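You operate a simulated robot arm through the tools that you are given. There is no shell and no other tool.

The job below is to be done with a simulated robot arm. You get a single attempt, and the scene is never put back.

TASK
Roll-test the gear twice, clearing the screen in between.
Fine: the yellow tester button clears it; roll tester rocker off after. Where these are worked on the way, their far stop is far enough and under half their travel is too little: roll tester rocker.
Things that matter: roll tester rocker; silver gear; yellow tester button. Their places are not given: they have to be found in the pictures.

It is judged by the outcome, as a careful person would: the job done as asked, and still so three seconds after it is handed in. It fails if anything else is knocked over, pushed out of place, dropped, spilled or broken.

THE ROBOT
A 7-joint arm with a two-finger parallel gripper, fixed in place. Base frame: the origin is on the floor under the middle of its stand, x ahead of it, y to its left, z up. Units: cm, degrees, N and s.
It reaches about 96.6 cm from its shoulder. Its first joint turns from -166.0 to 166.0 degrees. Payload 3.43 kg.
Tool frame: the origin (TCP) lies between the finger pads and is the grasp point; the fingertips stand 3 cm ahead of it; z points along the fingers, y is the line along which they close. The gripper opens to 9.4 cm. The fingers are 2.8 cm wide and 1 cm thick; the gripper's body (5 by 9.6 cm) begins 5.5 cm behind the TCP.
Orientation is that of the tool frame in the base frame, as [roll, pitch, yaw] about the fixed x, y, z axes, in that order (R = Rz(yaw) Ry(pitch) Rx(roll)). With the fingers straight down and closing along the base's y, the tool's x points along the base's -x, its y along +y and its z along -z.

THE INTERFACE
- The arm moves only by the tool drive_tool. Its argument "moves" is a list of rows, each a list of 7 numbers: the shift along the base's x, y, z in cm, then the turn, a rotation vector about the base's x, y, z in degrees, then the finger opening in cm, from 0 to 9.4. In form: [[dx, dy, dz, rx, ry, rz, hand], ...]. A call has 1 to 20 rows; each row is the pose to reach, as a shift and turn from the pose commanded when the call began. A row lasts 0.2 s, in which the tool goes at most 5 cm and 8.6 degrees; a call with a longer step from one row to the next is refused whole, and so is a gripper value outside its range. Where a pose cannot be reached the arm comes as near as it can. A force on the tool above 90 N (or 10 N above the force at the start of the call, whichever is more), or a blocked arm, ends the call early, and 0.2 s more pass. Each finger travels about 4.5 cm/s and halts on what it meets, pressing with about 30 N; the grip force reading is that of the motor and also rises with nothing between the fingers. The clock runs only during rows and for 0.2 s after the last one: add rows that repeat a pose to give the fingers time. The reply holds the time, the measured pose of the TCP, the force on the tool along the base axes, the opening and the grip force, in the units named above and with some noise, with the torque about the TCP (base axes, N m) and any sound that the robot's microphone picked up, and new pictures: "show" is both (left out), scene, wrist or none.
- Cameras (640 x 400 px; columns grow to the right, rows downward): "scene" is fixed at [4.92, -64.78, 151.35]; the picture's right is [0.42, -0.91, 0.00], its down [-0.53, -0.25, -0.81] and it looks along [0.73, 0.34, -0.59] (base axes); focal length 314 px, centre (320, 200). "wrist" rides on the gripper at [7.6, 1.4, -10.3] in the tool frame; the picture's right is [-0.18, 0.98, 0.00], its down [-0.75, -0.14, -0.64] and it looks along [-0.63, -0.12, 0.77] (tool axes); focal length 243 px, centre (320, 200).
- raise_lower(by): slides the trunk up (or, below 0, down) by that many cm; the arm rides with it, the base frame stays. It gives what a move gives, with no picture.
- pixel_to_xyz(camera, pixels): for up to 12 pixels [column, row] of the newest picture of that camera ("zoom" is the newest enlarged one), the place [x, y, z] in the base frame of the surface seen there, good to about 0.2 cm. It takes no simulated time.
- enlarge(camera, box): a new picture of the part [left, top, right, bottom] of that camera's present view, enlarged. It takes no simulated time.
- sign_off(): hands the job in; it is judged then, once.

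Leave the gripper open and the arm clear of the work at the hand-in unless told otherwise.

The tools are called after "Call:" by a JSON object that holds its "fn" and its "kwargs". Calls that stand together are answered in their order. drive_tool: Moves the arm, as the interface text tells. Its arguments: {"type":"object","properties":{"moves":{"type":"array","items":{"type":"array","items":{"type":"number"}}},"show":{"type":"string","enum":["both","scene","wrist","none"]}},"required":["moves"]} The other tools are called the same way: raise_lower (by) moves the trunk up or down; pixel_to_xyz (camera, pixels) gives the place of the surface under pixels of a picture; enlarge (camera, box) takes an enlarged picture of a part of a camera's view; sign_off () hands the job in.

At the start:

```text
clock: 0.0
position: [29.66, -44.65, 128.8]
tool_rot: [180.0, 0.0, 179.9]
force: [0.0, -0.4, 0.3]
ft_torque: [0.02, -0.02, 0.0]
grip_width: 9.41
grip_force: 0.2
trunk travel left (down, up): [-30.0, 19.0]
```

scene: 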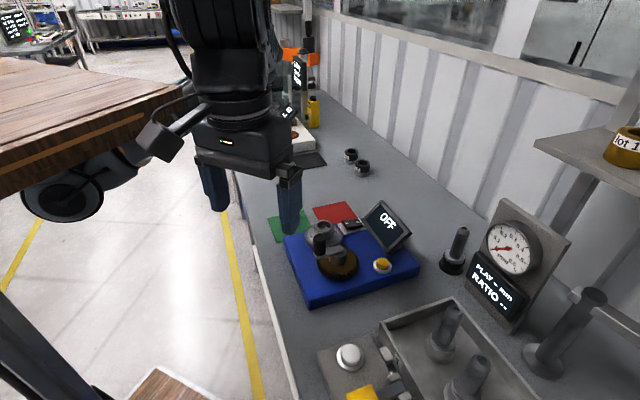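
wrist: 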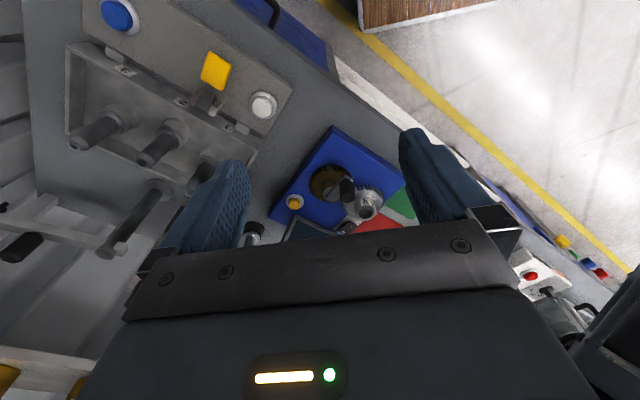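

I see a blue tester with a brass wheel, a screen reading "OFF", a yellow button at about (382,265) in the scene picture, and a dark rocker near (350,225). I'll enlarge the tester region in both cameras to look closer.

Call:
{"fn": "enlarge", "kwargs": {"camera": "scene", "box": [260, 180, 440, 310]}}

Call:
{"fn": "enlarge", "kwargs": {"camera": "wrist", "box": [250, 110, 430, 240]}}

```text
3.08 times, centred on (350, 245) of scene
```

zoom: 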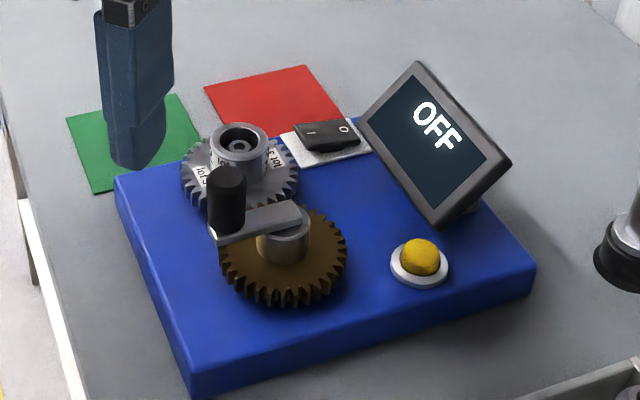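

```text
3.08 times, centred on (340, 175) of wrist
```

zoom: 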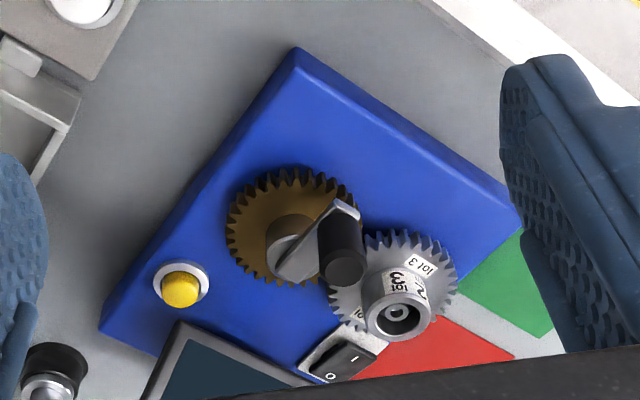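

The silver gear already sits on its spindle, meshed with the brass gear that carries a crank handle. The rocker is at the red card, with I and O marks. I'll look at the signs elsewhere in the view for any instructions.

Call:
{"fn": "enlarge", "kwargs": {"camera": "scene", "box": [0, 0, 100, 60]}}

Call:
{"fn": "enlarge", "kwargs": {"camera": "scene", "box": [260, 40, 360, 130]}}

Call:
{"fn": "enlarge", "kwargs": {"camera": "scene", "box": [300, 200, 360, 290]}}

```text
6.40 times, centred on (50, 30) of scene
```

zoom: 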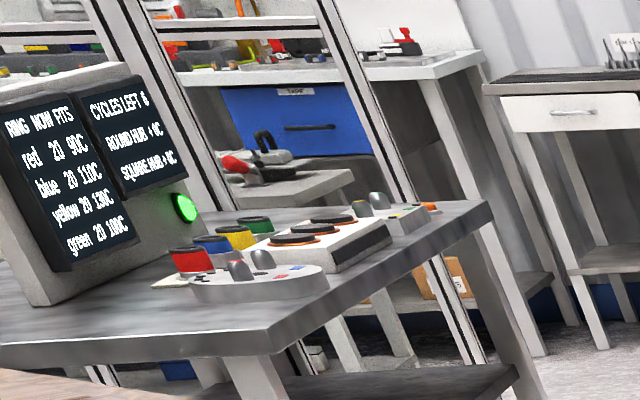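

```text
4.44 times, centred on (310, 85) of scene
```

zoom: 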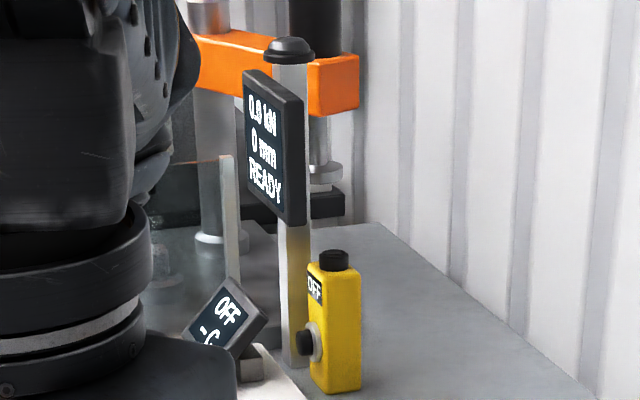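

```text
4.44 times, centred on (330, 245) of scene
```

zoom: 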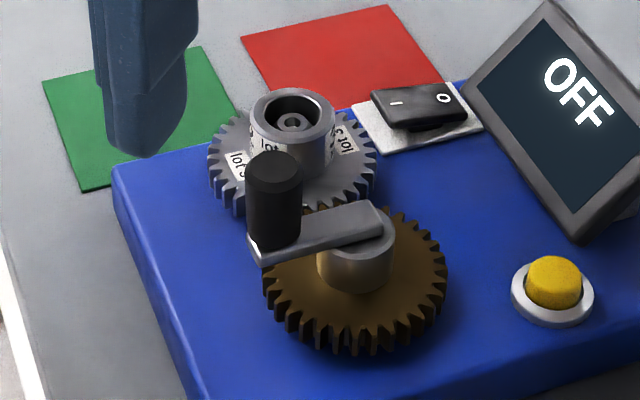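

I'll get the 3D places of the crank knob, hubs, rocker, button, and screen from this last zoom.

Call:
{"fn": "pixel_to_xyz", "kwargs": {"camera": "zoom", "pixels": [[273, 165], [272, 225], [372, 215], [400, 300], [292, 122], [285, 95], [395, 103], [443, 98], [420, 102], [555, 268], [595, 310], [480, 250]]}}

Call:
{"fn": "pixel_to_xyz", "kwargs": {"camera": "scene", "pixels": [[285, 234], [305, 308], [420, 268], [350, 222], [380, 200], [411, 230], [388, 252], [362, 214], [330, 215], [290, 225], [458, 260], [345, 355]]}}

```text
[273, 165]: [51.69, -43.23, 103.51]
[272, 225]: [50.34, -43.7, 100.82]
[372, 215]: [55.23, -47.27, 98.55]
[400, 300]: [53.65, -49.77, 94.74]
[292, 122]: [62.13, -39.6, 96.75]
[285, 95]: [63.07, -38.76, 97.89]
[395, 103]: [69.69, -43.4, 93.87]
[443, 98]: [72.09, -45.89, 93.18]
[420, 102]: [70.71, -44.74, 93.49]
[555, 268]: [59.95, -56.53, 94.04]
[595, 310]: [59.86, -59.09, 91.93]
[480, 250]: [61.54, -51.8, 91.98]
```

```text
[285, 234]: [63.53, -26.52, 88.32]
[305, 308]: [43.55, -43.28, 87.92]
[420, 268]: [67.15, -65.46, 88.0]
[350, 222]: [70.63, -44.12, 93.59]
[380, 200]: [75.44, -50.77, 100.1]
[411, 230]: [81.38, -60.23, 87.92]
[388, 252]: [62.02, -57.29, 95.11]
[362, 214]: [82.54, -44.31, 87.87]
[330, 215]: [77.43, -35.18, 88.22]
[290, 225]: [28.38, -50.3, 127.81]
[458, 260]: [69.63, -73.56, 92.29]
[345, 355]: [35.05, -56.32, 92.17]
```

Table top is about z=88, tester base top about 91.9, crank knob top about (51.5,-43.5,103.5), button top about (60,-56.5,94), rocker about (70.7,-44.7,93.5) with its O end low. I'll move the hand closer, staying well above the tester, to see it with the wrist camera.

Call:
{"fn": "drive_tool", "kwargs": {"moves": [[3, -0.4, -2.5, 0, 0, 0, 9.4], [6, -0.8, -5, 0, 0, 0, 9.4], [9, -1.2, -7.5, 0, 0, 0, 9.4], [12, -1.6, -10, 0, 0, 0, 9.4], [14.5, -1.8, -12, 0, 0, 0, 9.4], [14.5, -1.8, -12, 0, 0, 0, 9.4]], "show": "both"}}

```text
clock: 1.4
position: [44.13, -46.45, 117.04]
tool_rot: [180.0, 0.0, 180.0]
force: [0.7, -0.4, -0.2]
ft_torque: [-0.01, -0.03, 0.01]
grip_width: 9.4
grip_force: 0.0
trunk travel left (down, up): [-30.0, 19.0]
```

scene: 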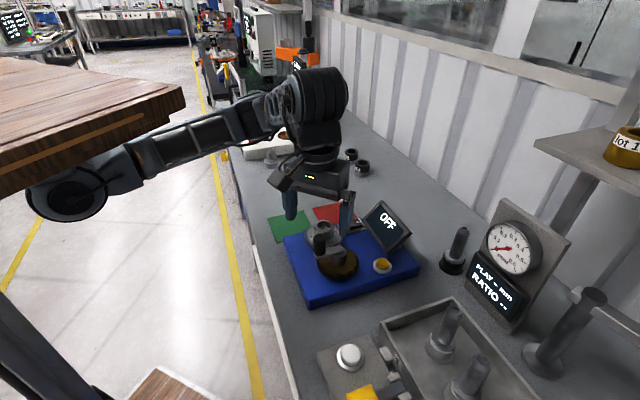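
wrist: 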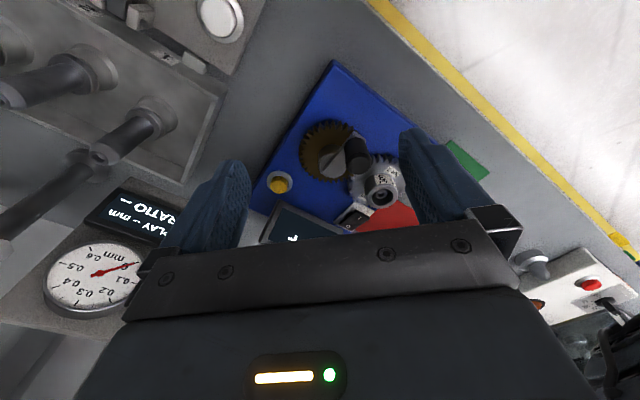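

The tester is now in the gap between the fingers. I'll enlarge it in the wrist view, and also the scene view.

Call:
{"fn": "enlarge", "kwargs": {"camera": "scene", "box": [275, 190, 425, 310]}}

Call:
{"fn": "enlarge", "kwargs": {"camera": "wrist", "box": [250, 100, 430, 240]}}

```text
3.33 times, centred on (350, 250) of scene
```

zoom: 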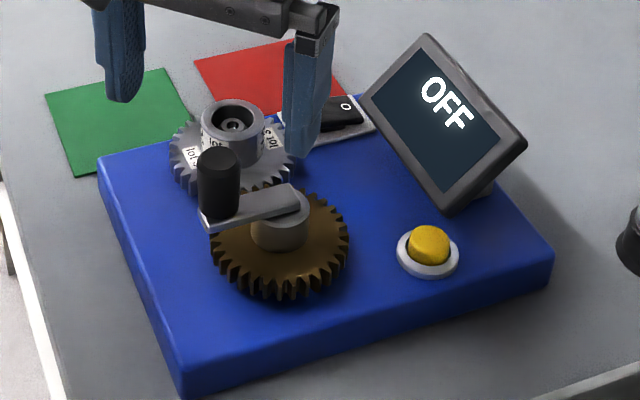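

```text
2.86 times, centred on (340, 170) of wrist
```

zoom: 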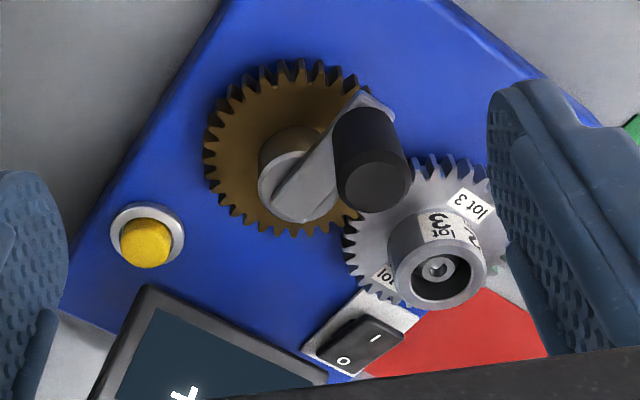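

I'll read the places of the key points in this wrist zoom.

Call:
{"fn": "pixel_to_xyz", "kwargs": {"camera": "zoom", "pixels": [[372, 188], [345, 125], [308, 207], [250, 130], [285, 70], [215, 160], [145, 250], [378, 338], [343, 362], [398, 340], [322, 362], [437, 275]]}}

Call:
{"fn": "pixel_to_xyz", "kwargs": {"camera": "zoom", "pixels": [[375, 220], [402, 255], [470, 255], [437, 240], [455, 168], [360, 270], [385, 105], [325, 380], [150, 290], [370, 295], [415, 320], [310, 345]]}}

```text
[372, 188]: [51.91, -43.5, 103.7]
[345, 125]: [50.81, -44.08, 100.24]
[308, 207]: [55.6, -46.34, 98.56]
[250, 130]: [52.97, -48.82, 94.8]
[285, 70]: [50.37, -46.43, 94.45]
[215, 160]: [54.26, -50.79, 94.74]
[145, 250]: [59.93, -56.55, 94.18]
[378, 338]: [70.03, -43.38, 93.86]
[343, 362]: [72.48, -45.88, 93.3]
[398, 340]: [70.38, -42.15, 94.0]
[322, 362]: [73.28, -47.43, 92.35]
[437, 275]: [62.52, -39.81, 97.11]
```

```text
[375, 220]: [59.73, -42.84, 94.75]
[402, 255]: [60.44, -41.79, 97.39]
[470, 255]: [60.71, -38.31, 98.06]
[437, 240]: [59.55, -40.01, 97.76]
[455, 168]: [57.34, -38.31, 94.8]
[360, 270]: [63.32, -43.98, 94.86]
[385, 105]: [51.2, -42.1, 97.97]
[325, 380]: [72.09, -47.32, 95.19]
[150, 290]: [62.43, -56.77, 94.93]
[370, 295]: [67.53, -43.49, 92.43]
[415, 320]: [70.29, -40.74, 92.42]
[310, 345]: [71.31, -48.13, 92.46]
```

Now the screen's corners and the rest of the layout; I'll enlarge the scene on the screen and rocker area.

Call:
{"fn": "enlarge", "kwargs": {"camera": "scene", "box": [340, 190, 420, 260]}}

```text
5.71 times, centred on (380, 225) of scene
```

zoom: 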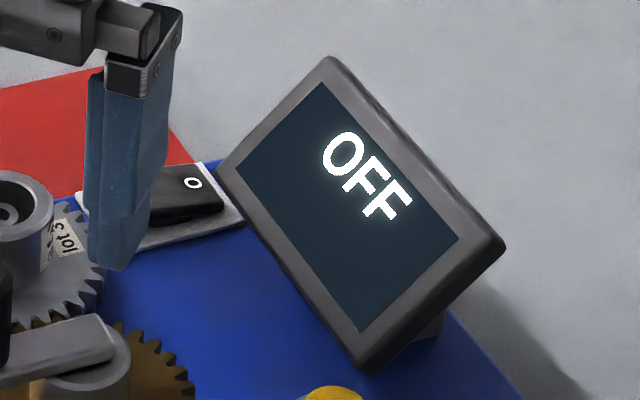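

Call:
{"fn": "pixel_to_xyz", "kwargs": {"camera": "zoom", "pixels": [[222, 172], [330, 65], [495, 240], [368, 360], [350, 195], [500, 250], [335, 395], [195, 183], [215, 200], [240, 222], [20, 205], [65, 245]]}}

```text
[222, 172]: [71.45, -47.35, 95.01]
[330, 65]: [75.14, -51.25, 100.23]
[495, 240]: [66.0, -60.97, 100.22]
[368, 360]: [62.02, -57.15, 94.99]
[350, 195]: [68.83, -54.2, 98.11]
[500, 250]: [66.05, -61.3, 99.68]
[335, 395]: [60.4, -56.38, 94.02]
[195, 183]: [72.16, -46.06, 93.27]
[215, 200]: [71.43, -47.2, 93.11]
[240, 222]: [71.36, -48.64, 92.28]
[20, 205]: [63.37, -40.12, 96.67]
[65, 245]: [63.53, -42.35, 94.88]
```

The screen spans z 95–100.3 with its bottom edge running along 45°, leaning back. The rocker lies along -45°, its I end near (69.8,-43.4) raised and its O end pressed. Next I turn the hand 45° so the closed fingertips are narrow along the rocker, and carry them above the I end at a safe height.

Call:
{"fn": "drive_tool", "kwargs": {"moves": [[3.2, 0.4, -0.5, 0, 0, 5.6, 8], [6.4, 0.8, -1, 0, 0, 11.2, 6], [9.6, 1.2, -2, 0, 0, 16.8, 4], [12.8, 1.6, -3.5, 0, 0, 22.5, 2], [16, 2.0, -5, 0, 0, 28.1, 0], [19.2, 2.4, -7, 0, 0, 33.8, 0], [22.4, 2.8, -9, 0, 0, 39.4, 0], [25.6, 3.15, -10.8, 0, 0, 45, 0], [25.6, 3.15, -10.8, 0, 0, 45, 0], [25.6, 3.15, -10.8, 0, 0, 45, 0]], "show": "both"}}

```text
clock: 3.6
position: [69.77, -43.31, 106.17]
tool_rot: [-179.9, -0.1, -135.0]
force: [-0.9, 0.4, 0.1]
ft_torque: [-0.02, -0.03, 0.0]
grip_width: 0.0
grip_force: 30.1
trunk travel left (down, up): [-30.0, 19.0]
```

scene: 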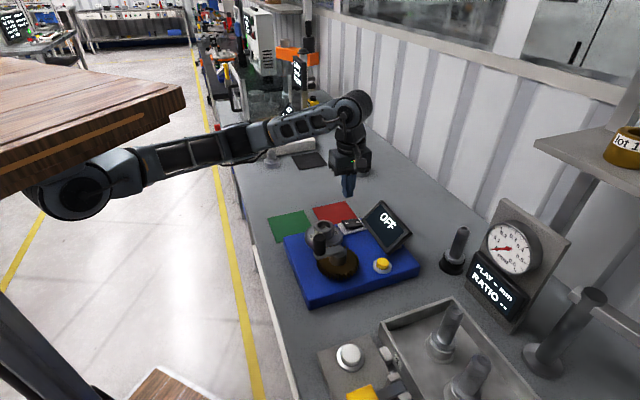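
wrist: 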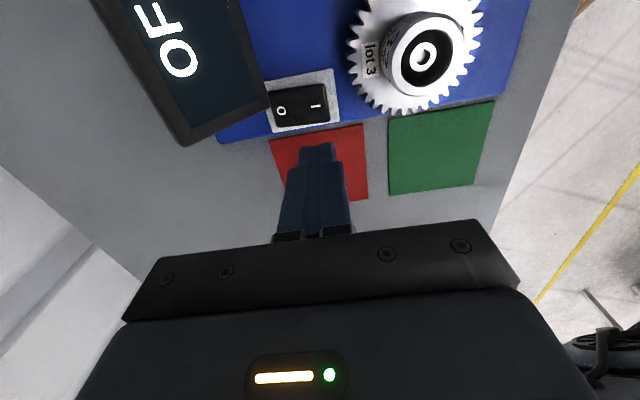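

The closed fingertips are at (318,150) and the rocker at (300,105) with O left, I right. I'll enlarge and measure the rocker from this closer view.

Call:
{"fn": "enlarge", "kwargs": {"camera": "wrist", "box": [250, 50, 370, 150]}}

```text
4.00 times, centred on (310, 100) of wrist
```

zoom: 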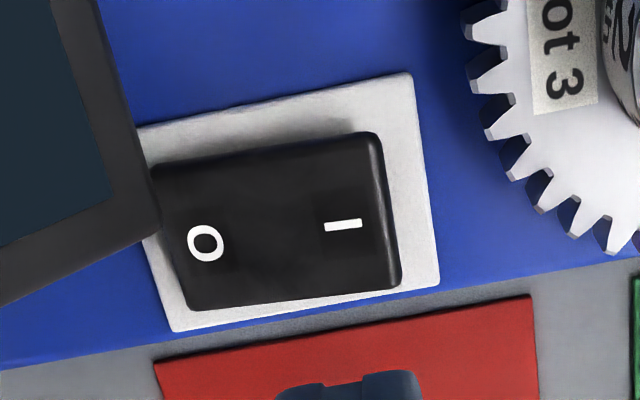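

Call:
{"fn": "pixel_to_xyz", "kwargs": {"camera": "zoom", "pixels": [[343, 224], [205, 243], [385, 145], [395, 280], [165, 175], [195, 300], [275, 220], [150, 225], [475, 30], [620, 245], [410, 80], [435, 280]]}}

```text
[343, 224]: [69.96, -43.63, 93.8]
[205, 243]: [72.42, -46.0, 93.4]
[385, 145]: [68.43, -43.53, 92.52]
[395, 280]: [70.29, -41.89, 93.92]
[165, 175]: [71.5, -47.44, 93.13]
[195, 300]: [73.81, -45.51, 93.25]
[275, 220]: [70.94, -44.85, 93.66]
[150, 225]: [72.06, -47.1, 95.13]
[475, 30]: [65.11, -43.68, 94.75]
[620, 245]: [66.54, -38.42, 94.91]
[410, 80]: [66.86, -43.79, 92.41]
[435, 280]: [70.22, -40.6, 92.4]
```

The I mark is at (69.96,-43.63,93.8) and O at (72.42,-46.0,93.4); the fingertips are right above the I end. I'll descend to just above it, then press in small steps.

Call:
{"fn": "drive_tool", "kwargs": {"moves": [[0, 0, -3, 0, 0, 0, 0], [0, 0, -6, 0, 0, 0, 0], [0, 0, -8.0, 0, 0, 0, 0], [0, 0, -8.5, 0, 0, 0, 0], [0, 0, -8.5, 0, 0, 0, 0]], "show": "both"}}

```text
clock: 4.8
position: [69.61, -43.35, 97.66]
tool_rot: [180.0, 0.0, -135.1]
force: [0.3, 0.2, 0.1]
ft_torque: [-0.02, -0.01, 0.0]
grip_width: 0.02
grip_force: 30.7
trunk travel left (down, up): [-30.0, 19.0]
```

scene: 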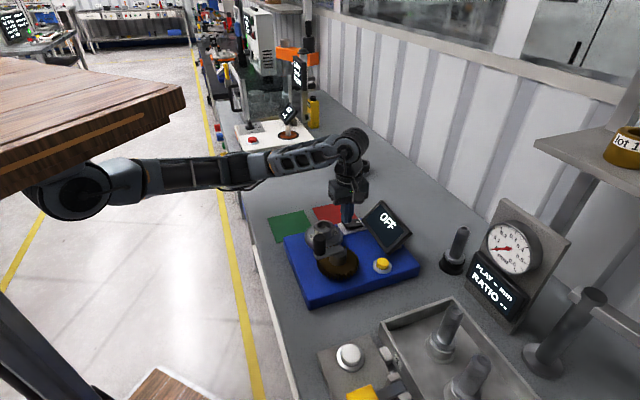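
wrist: 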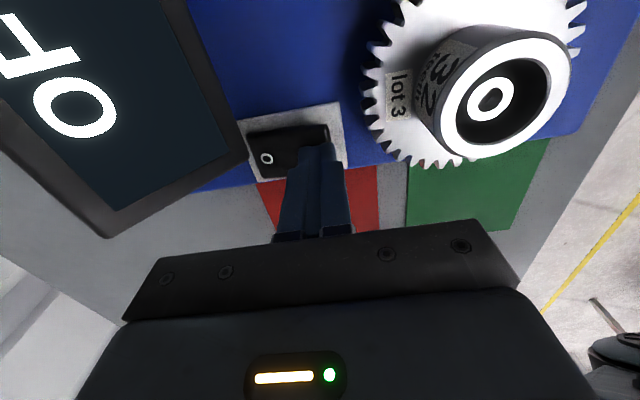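

The tips are about 0.8 cm above the I end, clear of gear and screen. Now I press down in small steps.

Call:
{"fn": "drive_tool", "kwargs": {"moves": [[0, 0, -0.4, 0, 0, 0, 0], [0, 0, -0.7, 0, 0, 0, 0], [0, 0, -0.9, 0, 0, 0, 0], [0, 0, -1.0, 0, 0, 0, 0]], "show": "none"}}

```text
clock: 5.8
position: [69.75, -43.26, 96.53]
tool_rot: [180.0, 0.1, -135.0]
force: [-0.7, 0.6, -0.2]
ft_torque: [0.02, -0.02, 0.0]
grip_width: 0.0
grip_force: 30.2
trunk travel left (down, up): [-30.0, 19.0]
```

No contact force yet at tip height about 93.5. I continue down in small steps.

Call:
{"fn": "drive_tool", "kwargs": {"moves": [[0, 0, -0.15, 0, 0, 0, 0], [0, 0, -0.3, 0, 0, 0, 0], [0, 0, -0.4, 0, 0, 0, 0]], "show": "both"}}

```text
clock: 6.6
position: [69.67, -43.21, 96.46]
tool_rot: [-179.9, 0.0, -135.0]
force: [-4.8, 2.5, 24.5]
ft_torque: [-0.06, -0.11, -0.05]
grip_width: 0.0
grip_force: 29.4
trunk travel left (down, up): [-30.0, 19.0]
```

scene: 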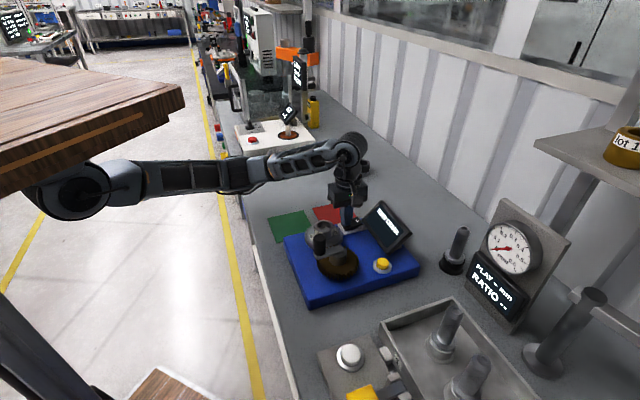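
wrist: 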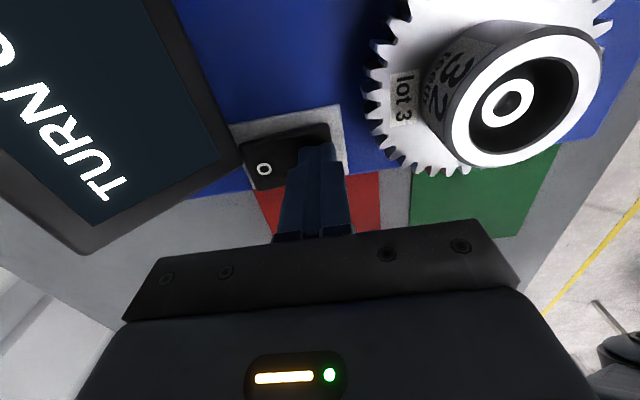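

The screen changed; force is 24.5 N, so the rocker seems to be at its stop. I'll read the screen.

Call:
{"fn": "enlarge", "kwargs": {"camera": "scene", "box": [320, 190, 420, 260]}}

Call:
{"fn": "enlarge", "kwargs": {"camera": "wrist", "box": [220, 90, 380, 200]}}

```text
5.71 times, centred on (370, 225) of scene
```

zoom: 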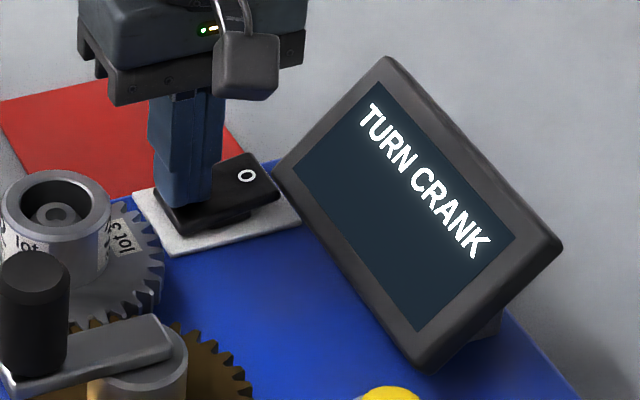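

```text
3.64 times, centred on (300, 145) of wrist
```

zoom: 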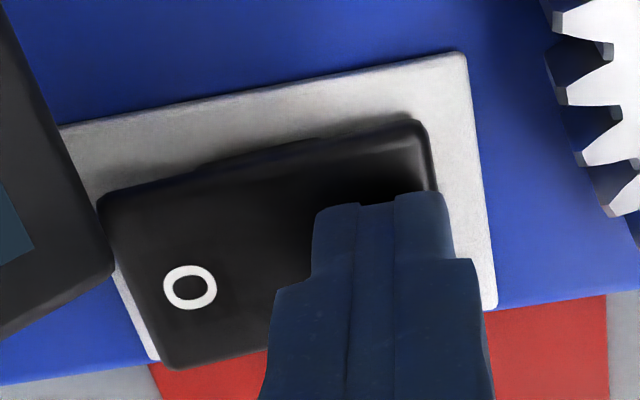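

The screen reads "TURN CRANK", so the rocker is on. Now I lift straight off and move over toward the crank, staying above the knob (top 103.7).

Call:
{"fn": "drive_tool", "kwargs": {"moves": [[0, 0, 2, 0, 0, 0, 0], [0, 0, 6, 0, 0, 0, 0], [0, 0, 10.5, 0, 0, 0, 0], [-4, -0.5, 13, 0, 0, 0, 0], [-8.5, -1, 14, 0, 0, 0, 0], [-13, -1.5, 14, 0, 0, 0, 0], [-17.5, -2, 14, 0, 0, 0, 0], [-22, -2.2, 14, 0, 0, 0, 0], [-22, -2.2, 14, 0, 0, 0, 0]], "show": "both"}}

```text
clock: 8.6
position: [47.99, -45.22, 109.76]
tool_rot: [179.8, 0.0, -134.9]
force: [0.6, 0.5, 0.3]
ft_torque: [0.03, 0.05, -0.03]
grip_width: 0.0
grip_force: 30.4
trunk travel left (down, up): [-30.0, 19.0]
```

scene: 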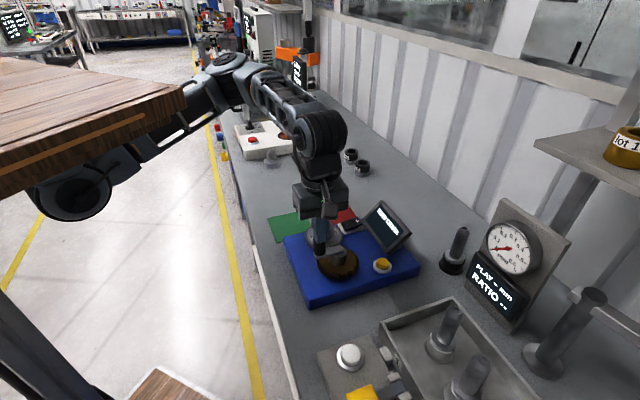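
wrist: 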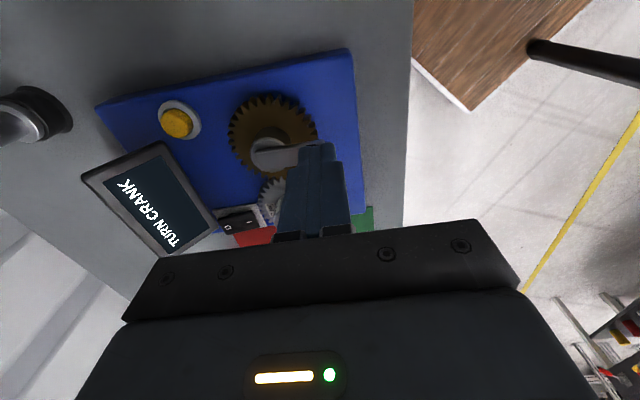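

The rocker stays on. The finger hides the knob; I'll enlarge the brass gear and hub in both views to pin the crank axis.

Call:
{"fn": "enlarge", "kwargs": {"camera": "wrist", "box": [215, 80, 345, 185]}}

```text
3.81 times, centred on (280, 132) of wrist
```

zoom: 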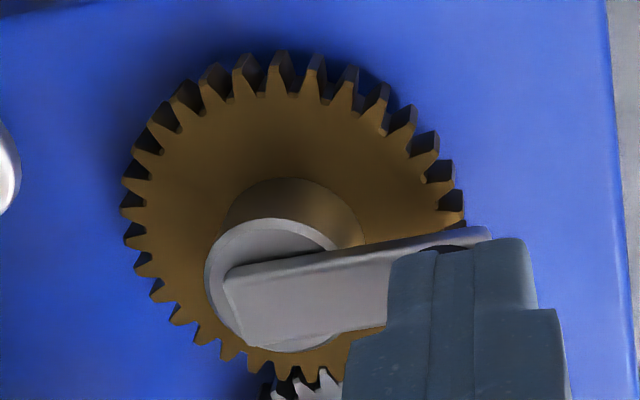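

Call:
{"fn": "pixel_to_xyz", "kwargs": {"camera": "zoom", "pixels": [[130, 212], [285, 65], [455, 190], [135, 185], [420, 120], [180, 318], [225, 352], [210, 270], [270, 224], [255, 342], [240, 290], [380, 290]]}}

```text
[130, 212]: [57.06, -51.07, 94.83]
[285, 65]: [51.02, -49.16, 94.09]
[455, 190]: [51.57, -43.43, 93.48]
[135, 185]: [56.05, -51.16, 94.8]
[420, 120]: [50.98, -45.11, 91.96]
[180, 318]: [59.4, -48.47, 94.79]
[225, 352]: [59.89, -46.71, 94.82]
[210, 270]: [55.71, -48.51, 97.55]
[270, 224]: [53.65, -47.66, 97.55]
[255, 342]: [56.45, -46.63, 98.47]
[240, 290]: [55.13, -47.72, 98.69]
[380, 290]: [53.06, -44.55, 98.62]
```

The crank axis fits near (55.15,-46.65), arm top z 98.7, knob centre near (51.7,-43.35), so the crank radius is about 4.8 cm. I'll use the closed fingers as a peg: lower them behind the knob on its circle at (50.4,-46.7) with tips at about z=100.2, clear of the arm, then push the knob round clockwise.

Call:
{"fn": "drive_tool", "kwargs": {"moves": [[2.62, -1.23, 0, 0, 0, 0, 0], [2.62, -1.23, -3, 0, 0, 0, 0], [2.62, -1.23, -5.5, 0, 0, 0, 0], [2.62, -1.23, -6.9, 0, 0, 0, 0], [2.62, -1.23, -6.9, 0, 0, 0, 0]], "show": "both"}}

Call:
{"fn": "enlarge", "kwargs": {"camera": "scene", "box": [280, 190, 420, 300]}}

Call:
{"fn": "enlarge", "kwargs": {"camera": "wrist", "box": [220, 70, 400, 210]}}

```text
clock: 9.8
position: [50.38, -46.61, 103.05]
tool_rot: [180.0, 0.0, -135.0]
force: [-0.6, -0.3, 0.0]
ft_torque: [-0.04, 0.0, 0.01]
grip_width: 0.01
grip_force: 30.1
trunk travel left (down, up): [-30.0, 19.0]
```

scene: 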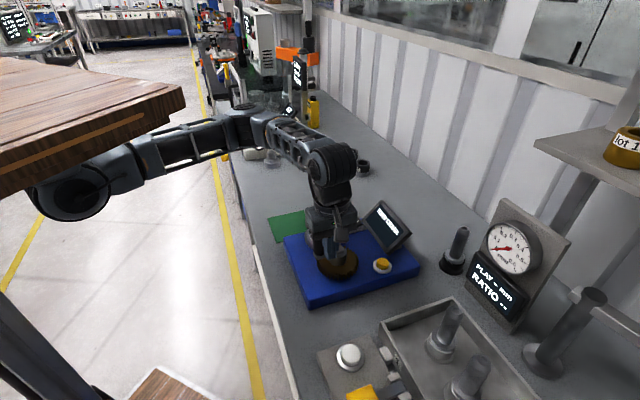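
wrist: 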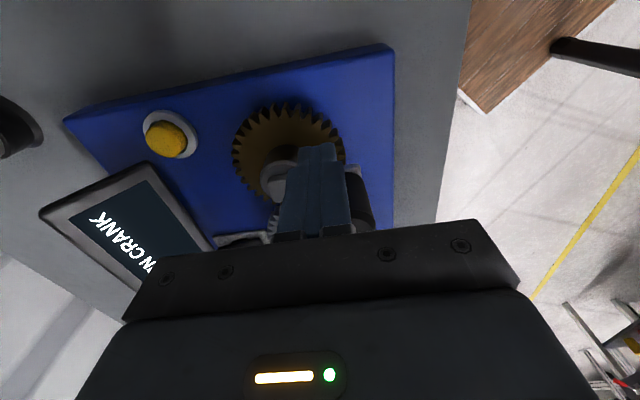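

```text
3.64 times, centred on (350, 245) of scene
```

zoom: 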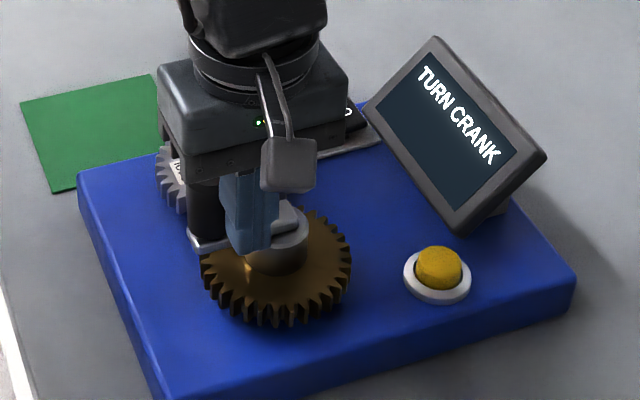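

```text
2.86 times, centred on (310, 140) of wrist
```

zoom: 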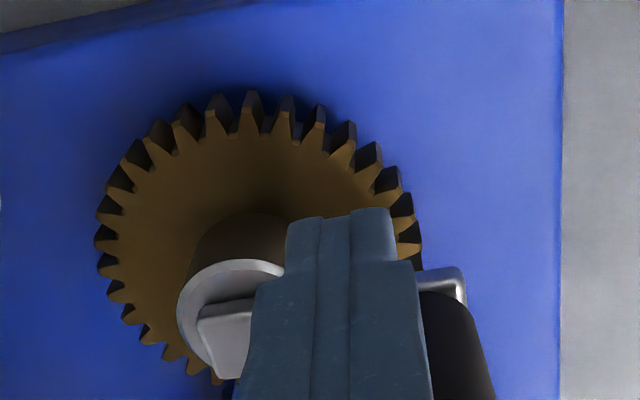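

The closed fingers are beside the knob, clear of it. I'll push gently clockwise along the circle for about 48° and check force and screen.

Call:
{"fn": "drive_tool", "kwargs": {"moves": [[0.035, 0.664, 0, 0, 0, 0, 0], [0.162, 1.318, 0, 0, 0, 0, 0], [0.378, 1.947, 0, 0, 0, 0, 0], [0.68, 2.54, 0, 0, 0, 0, 0], [1.062, 3.085, 0, 0, 0, 0, 0], [1.516, 3.572, 0, 0, 0, 0, 0]], "show": "both"}}

Call:
{"fn": "enlarge", "kwargs": {"camera": "scene", "box": [280, 190, 420, 300]}}

Call:
{"fn": "enlarge", "kwargs": {"camera": "wrist", "box": [220, 70, 400, 210]}}

```text
clock: 10.5
position: [50.34, -46.19, 103.21]
tool_rot: [-179.1, -1.6, -135.0]
force: [-7.5, -57.7, -17.1]
ft_torque: [-0.13, 0.02, -0.14]
grip_width: 0.01
grip_force: 30.1
trunk travel left (down, up): [-30.0, 19.0]
stopped in row 3: the force on the tool passed its limit at 105 N (the readings are from after the stop); the commanded pose is now the measured one
```

scene: 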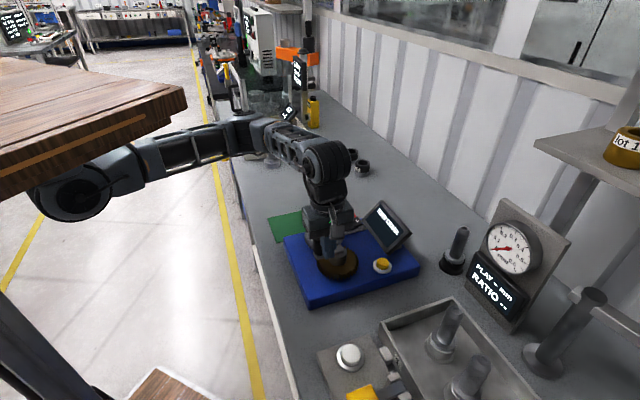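
wrist: 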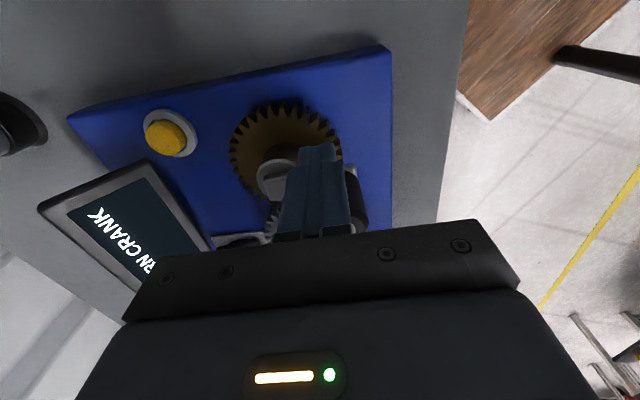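

```text
3.64 times, centred on (350, 245) of scene
```

zoom: 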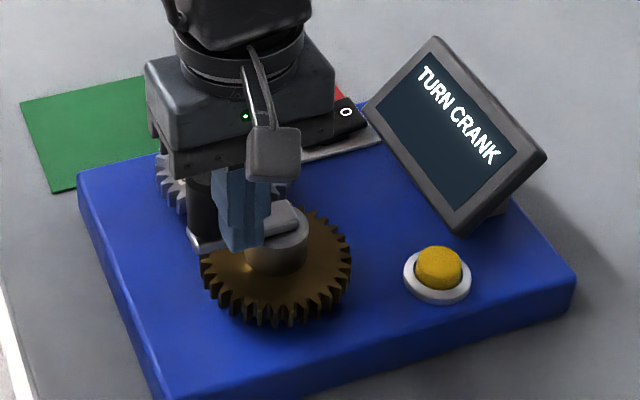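

```text
2.86 times, centred on (310, 140) of wrist
```

zoom: 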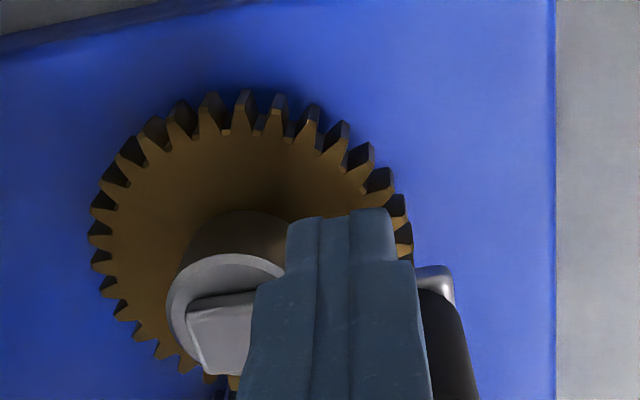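

Pushing clockwise met a hard stop at 105 N with the crank not moving, so it must turn the other way. I back off, lift above the knob, and go round to its other side, also removing the small tilt picked up.

Call:
{"fn": "drive_tool", "kwargs": {"moves": [[0, -0.8, 0, 0.9, -0.25, 0, 0], [0, -0.8, 3, 1.77, -0.5, 0, 0], [0, -0.8, 6, 1.77, -0.5, 0, 0], [2.3, 1.7, 6, 1.77, -0.5, 0, 0], [4.73, 4.31, 6, 1.77, -0.5, 0, 0], [4.73, 4.31, 6, 1.77, -0.5, 0, 0], [4.73, 4.31, 3, 1.77, -0.5, 0, 0], [4.73, 4.31, 0, 1.77, -0.5, 0, 0], [4.73, 4.31, 0, 1.77, -0.5, 0, 0]], "show": "both"}}

Call:
{"fn": "enlarge", "kwargs": {"camera": "scene", "box": [280, 190, 420, 300]}}

Call:
{"fn": "enlarge", "kwargs": {"camera": "wrist", "box": [220, 50, 400, 210]}}

```text
clock: 12.5
position: [55.43, -41.23, 103.34]
tool_rot: [179.9, 0.5, -134.9]
force: [-0.6, -0.6, 0.5]
ft_torque: [-0.01, -0.01, -0.01]
grip_width: 0.0
grip_force: 30.0
trunk travel left (down, up): [-30.0, 19.0]
```

scene: 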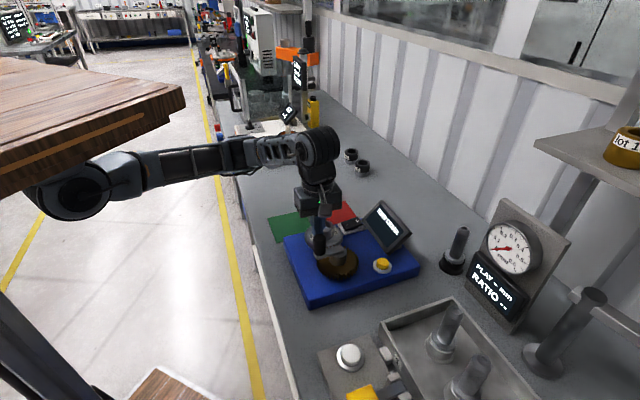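
wrist: 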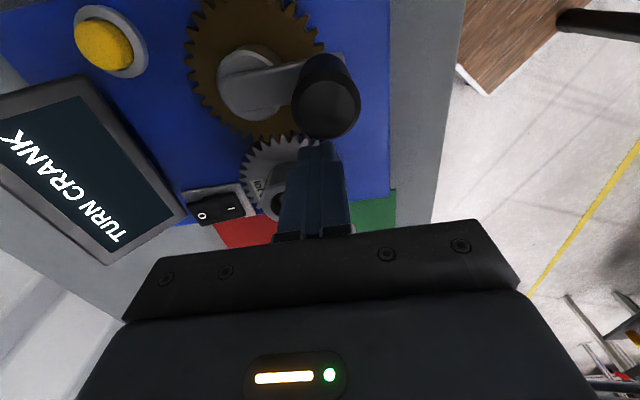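

```text
3.64 times, centred on (350, 245) of scene
```

zoom: 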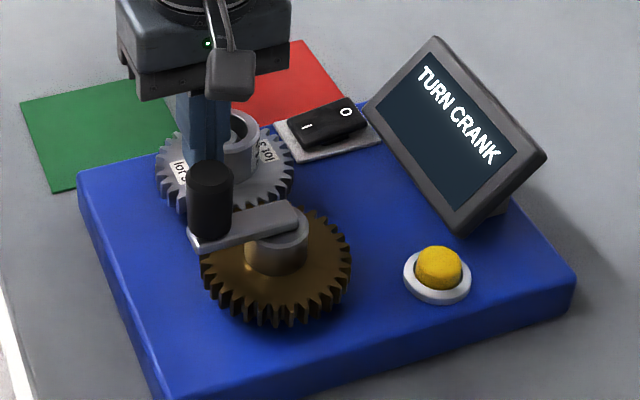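

```text
2.50 times, centred on (310, 130) of wrist
```

zoom: 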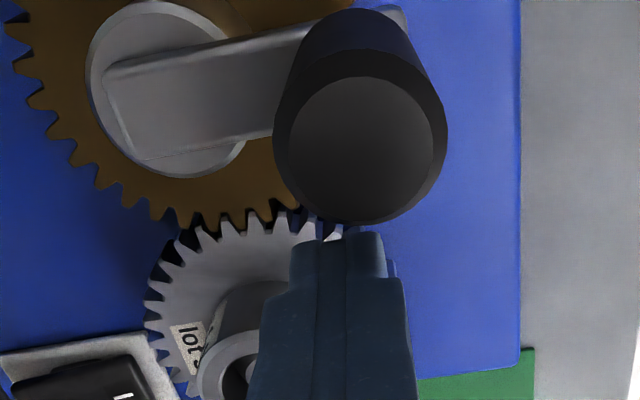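

The knob top is in clear view at (362,150) in the zoom, the fingers just behind it. I'll measure the knob and hub precisely here.

Call:
{"fn": "pixel_to_xyz", "kwargs": {"camera": "zoom", "pixels": [[362, 150], [292, 150], [432, 150], [362, 82], [362, 215], [100, 80], [160, 172], [165, 10], [330, 250], [240, 150], [220, 20], [370, 240]]}}

```text
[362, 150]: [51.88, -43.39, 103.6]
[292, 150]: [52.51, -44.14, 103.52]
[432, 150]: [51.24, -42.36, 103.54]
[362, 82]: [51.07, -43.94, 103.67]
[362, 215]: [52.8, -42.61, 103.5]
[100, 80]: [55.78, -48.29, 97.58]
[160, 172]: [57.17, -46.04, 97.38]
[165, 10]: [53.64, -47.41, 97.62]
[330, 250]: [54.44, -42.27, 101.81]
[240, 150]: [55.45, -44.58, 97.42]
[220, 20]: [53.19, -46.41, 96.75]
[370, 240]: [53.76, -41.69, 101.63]
```

Knob centre is (51.9,-43.3), radius about 1.1, axis about (55.3,-46.5), radius 4.67 cm. I'll hold still for one row to get a steady pose reading before pushing.

Call:
{"fn": "drive_tool", "kwargs": {"moves": [[0, 0, 0, 0, 0, 0, 0], [0, 0, 0, 0, 0, 0, 0]], "show": "none"}}

```text
clock: 13.1
position: [55.17, -41.22, 103.55]
tool_rot: [179.7, 0.5, -134.9]
force: [0.4, -0.2, 0.6]
ft_torque: [0.0, -0.01, 0.02]
grip_width: 0.01
grip_force: 30.4
trunk travel left (down, up): [-30.0, 19.0]
```

Steady pose is about (55.25,-41.25,103.45). Now I push counter-clockwise along the circle a short way, watching force.

Call:
{"fn": "drive_tool", "kwargs": {"moves": [[-0.654, -0.596, 0, 0, 0, 0, 0], [-1.295, -0.732, 0, 0, 0, 0, 0], [-1.912, -0.957, 0, 0, 0, 0, 0], [-2.491, -1.264, 0, 0, 0, 0, 0]], "show": "both"}}

Call:
{"fn": "enlarge", "kwargs": {"camera": "scene", "box": [280, 190, 420, 300]}}

Call:
{"fn": "enlarge", "kwargs": {"camera": "wrist", "box": [220, 50, 400, 210]}}

```text
clock: 14.1
position: [52.83, -42.71, 103.31]
tool_rot: [179.9, 0.5, -135.1]
force: [-0.1, 0.6, 0.0]
ft_torque: [0.0, -0.02, 0.0]
grip_width: 0.0
grip_force: 29.8
trunk travel left (down, up): [-30.0, 19.0]
```

scene: 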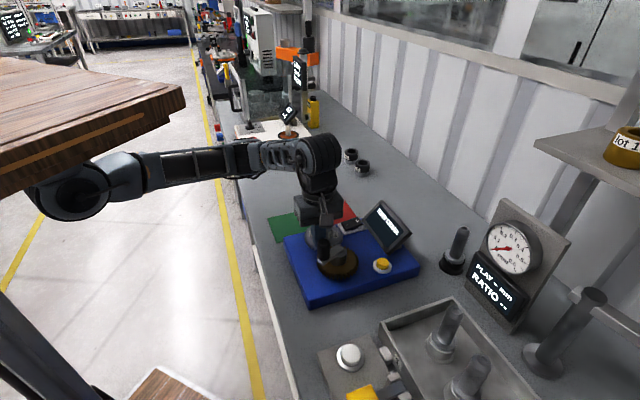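
wrist: 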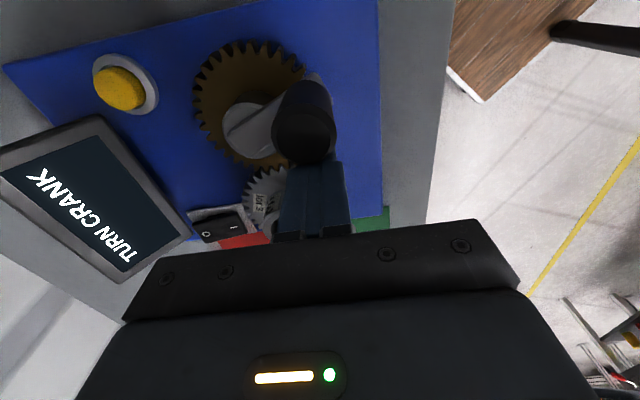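

```text
3.64 times, centred on (350, 245) of scene
```

zoom: 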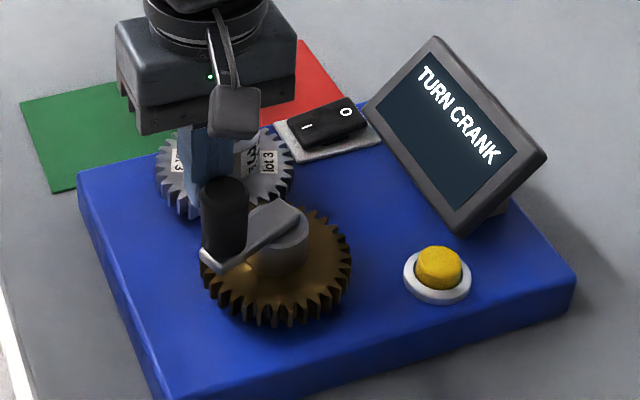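

```text
2.50 times, centred on (310, 130) of wrist
```

zoom: 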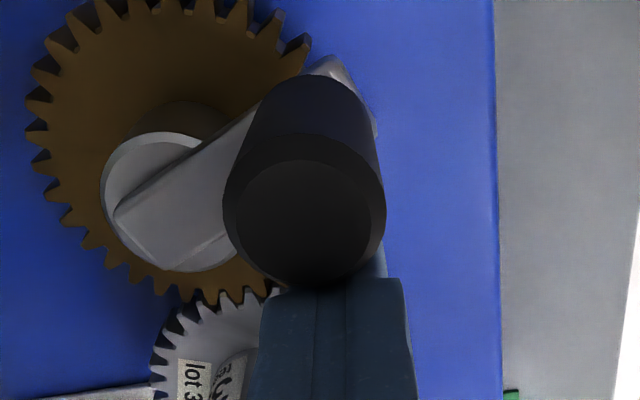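

The crank turns easily counter-clockwise and the silver gear turns with it. I'll measure where the knob is now to learn the lag.

Call:
{"fn": "pixel_to_xyz", "kwargs": {"camera": "zoom", "pixels": [[303, 222], [240, 222], [368, 222], [303, 165], [303, 275], [110, 185], [190, 270]]}}

```text
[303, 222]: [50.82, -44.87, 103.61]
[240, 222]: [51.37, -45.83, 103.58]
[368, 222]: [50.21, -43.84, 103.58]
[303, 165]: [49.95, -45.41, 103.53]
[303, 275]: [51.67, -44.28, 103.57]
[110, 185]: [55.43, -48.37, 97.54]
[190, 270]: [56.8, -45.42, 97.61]
```

The lag between fingers and knob is about 38°, axis about (55.2,-46.65), radius about 4.74. I continue counter-clockwise along the circle from 121° to 217° and then check.

Call:
{"fn": "drive_tool", "kwargs": {"moves": [[-0.563, -0.366, 0, 0, 0, 0, 0], [-1.047, -0.817, 0, 0, 0, 0, 0], [-1.463, -1.331, 0, 0, 0, 0, 0], [-1.803, -1.898, 0, 0, 0, 0, 0], [-2.062, -2.507, 0, 0, 0, 0, 0], [-2.233, -3.146, 0, 0, 0, 0, 0], [-2.313, -3.802, 0, 0, 0, 0, 0], [-2.302, -4.463, 0, 0, 0, 0, 0], [-2.199, -5.116, 0, 0, 0, 0, 0], [-2.005, -5.749, 0, 0, 0, 0, 0], [-1.726, -6.348, 0, 0, 0, 0, 0], [-1.365, -6.903, 0, 0, 0, 0, 0]], "show": "both"}}

Call:
{"fn": "enlarge", "kwargs": {"camera": "scene", "box": [280, 190, 420, 300]}}

Call:
{"fn": "enlarge", "kwargs": {"camera": "wrist", "box": [220, 50, 400, 210]}}

```text
clock: 16.7
position: [51.48, -49.62, 103.27]
tool_rot: [179.8, 0.4, -134.9]
force: [-0.3, 0.3, -0.1]
ft_torque: [-0.04, -0.01, 0.0]
grip_width: 0.03
grip_force: 30.1
trunk travel left (down, up): [-30.0, 19.0]
```

scene: 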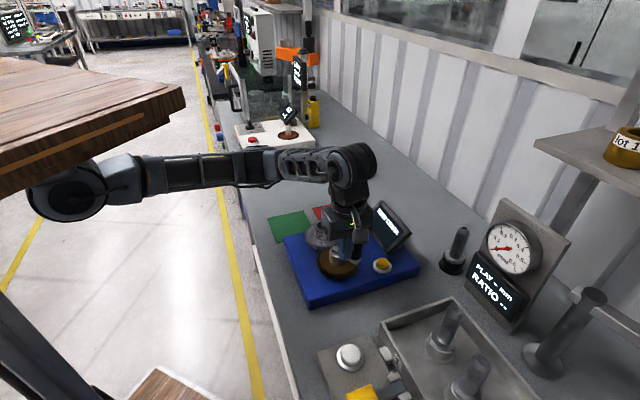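
wrist: 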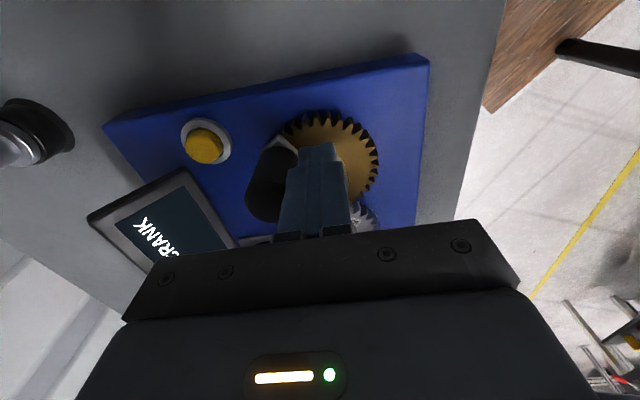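

```text
3.64 times, centred on (350, 245) of scene
```

zoom: 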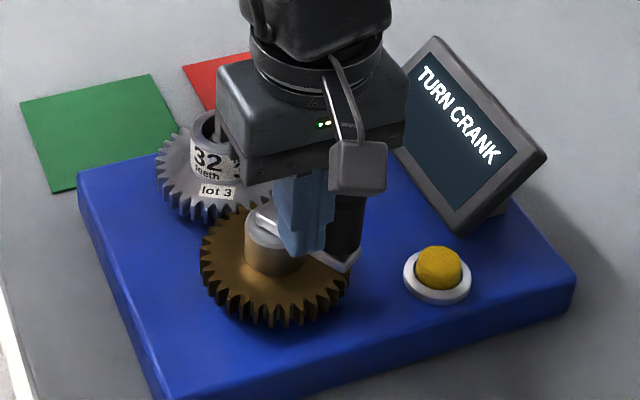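

```text
2.50 times, centred on (310, 130) of wrist
```

zoom: 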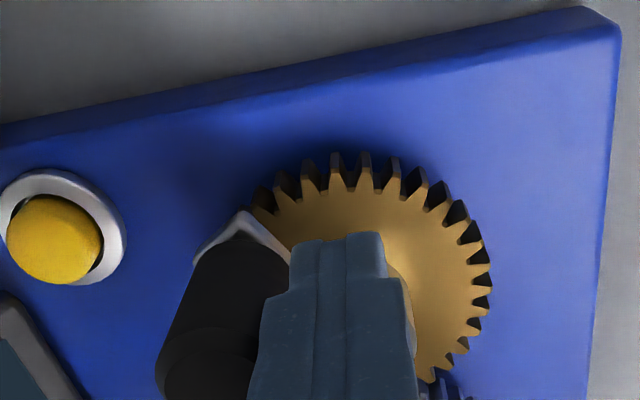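

The crank is about a third round, force near zero. I continue from 217° to 313°.

Call:
{"fn": "drive_tool", "kwargs": {"moves": [[0.433, -0.499, 0, 0, 0, 0, 0], [0.932, -0.932, 0, 0, 0, 0, 0], [1.487, -1.293, 0, 0, 0, 0, 0], [2.086, -1.572, 0, 0, 0, 0, 0], [2.719, -1.766, 0, 0, 0, 0, 0], [3.372, -1.869, 0, 0, 0, 0, 0], [4.033, -1.88, 0, 0, 0, 0, 0], [4.689, -1.8, 0, 0, 0, 0, 0], [5.328, -1.629, 0, 0, 0, 0, 0], [5.937, -1.37, 0, 0, 0, 0, 0], [6.504, -1.03, 0, 0, 0, 0, 0], [7.018, -0.614, 0, 0, 0, 0, 0]], "show": "both"}}

Call:
{"fn": "enlarge", "kwargs": {"camera": "scene", "box": [280, 190, 420, 300]}}

Call:
{"fn": "enlarge", "kwargs": {"camera": "wrist", "box": [220, 50, 400, 210]}}

```text
clock: 18.9
position: [55.59, -51.41, 103.28]
tool_rot: [179.4, -0.5, -136.7]
force: [-28.5, -13.2, 4.8]
ft_torque: [0.03, -0.16, -0.16]
grip_width: 0.02
grip_force: 29.7
trunk travel left (down, up): [-30.0, 19.0]
stopped in row 11: the force on the tool passed its limit at 96 N (the readings are from after the stop); the commanded pose is now the measured one
```

scene: 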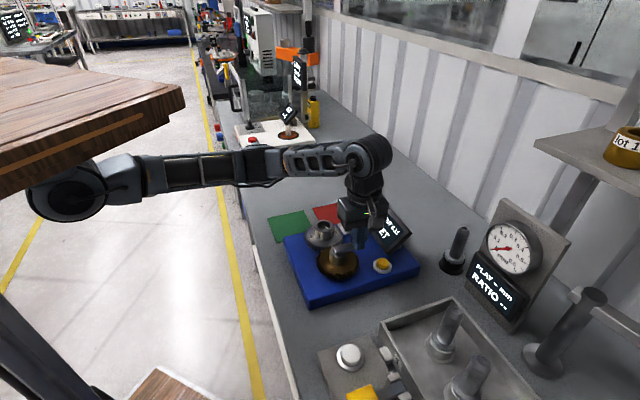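
wrist: 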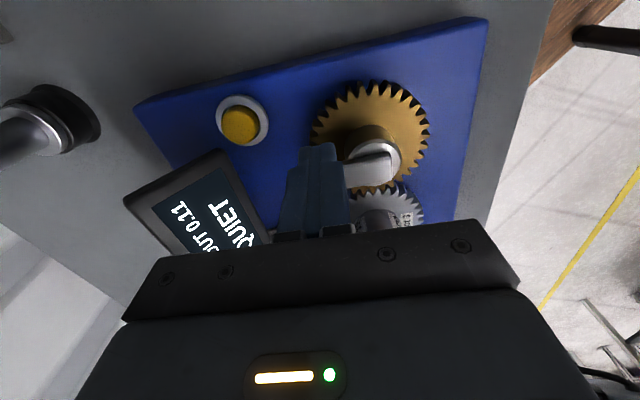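

```text
3.64 times, centred on (350, 245) of scene
```

zoom: 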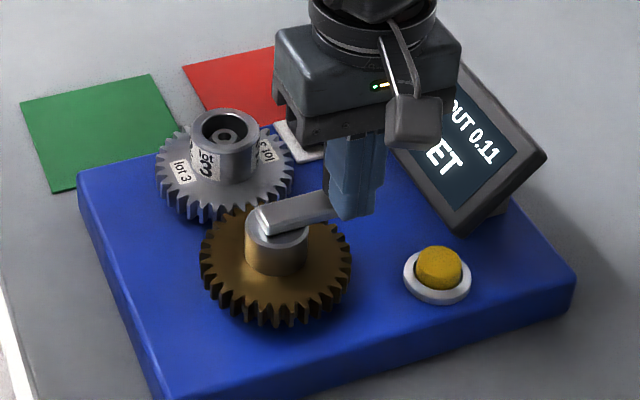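

```text
2.50 times, centred on (310, 130) of wrist
```

zoom: 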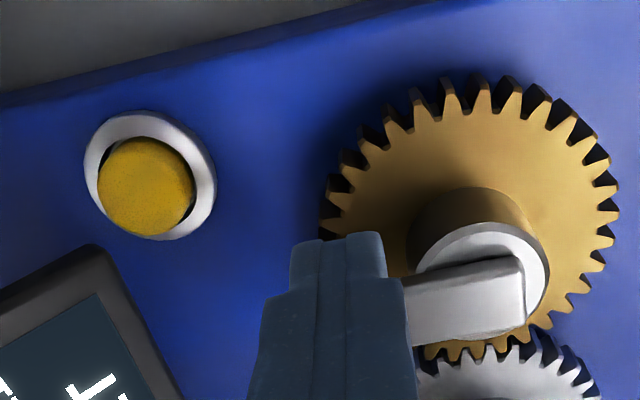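

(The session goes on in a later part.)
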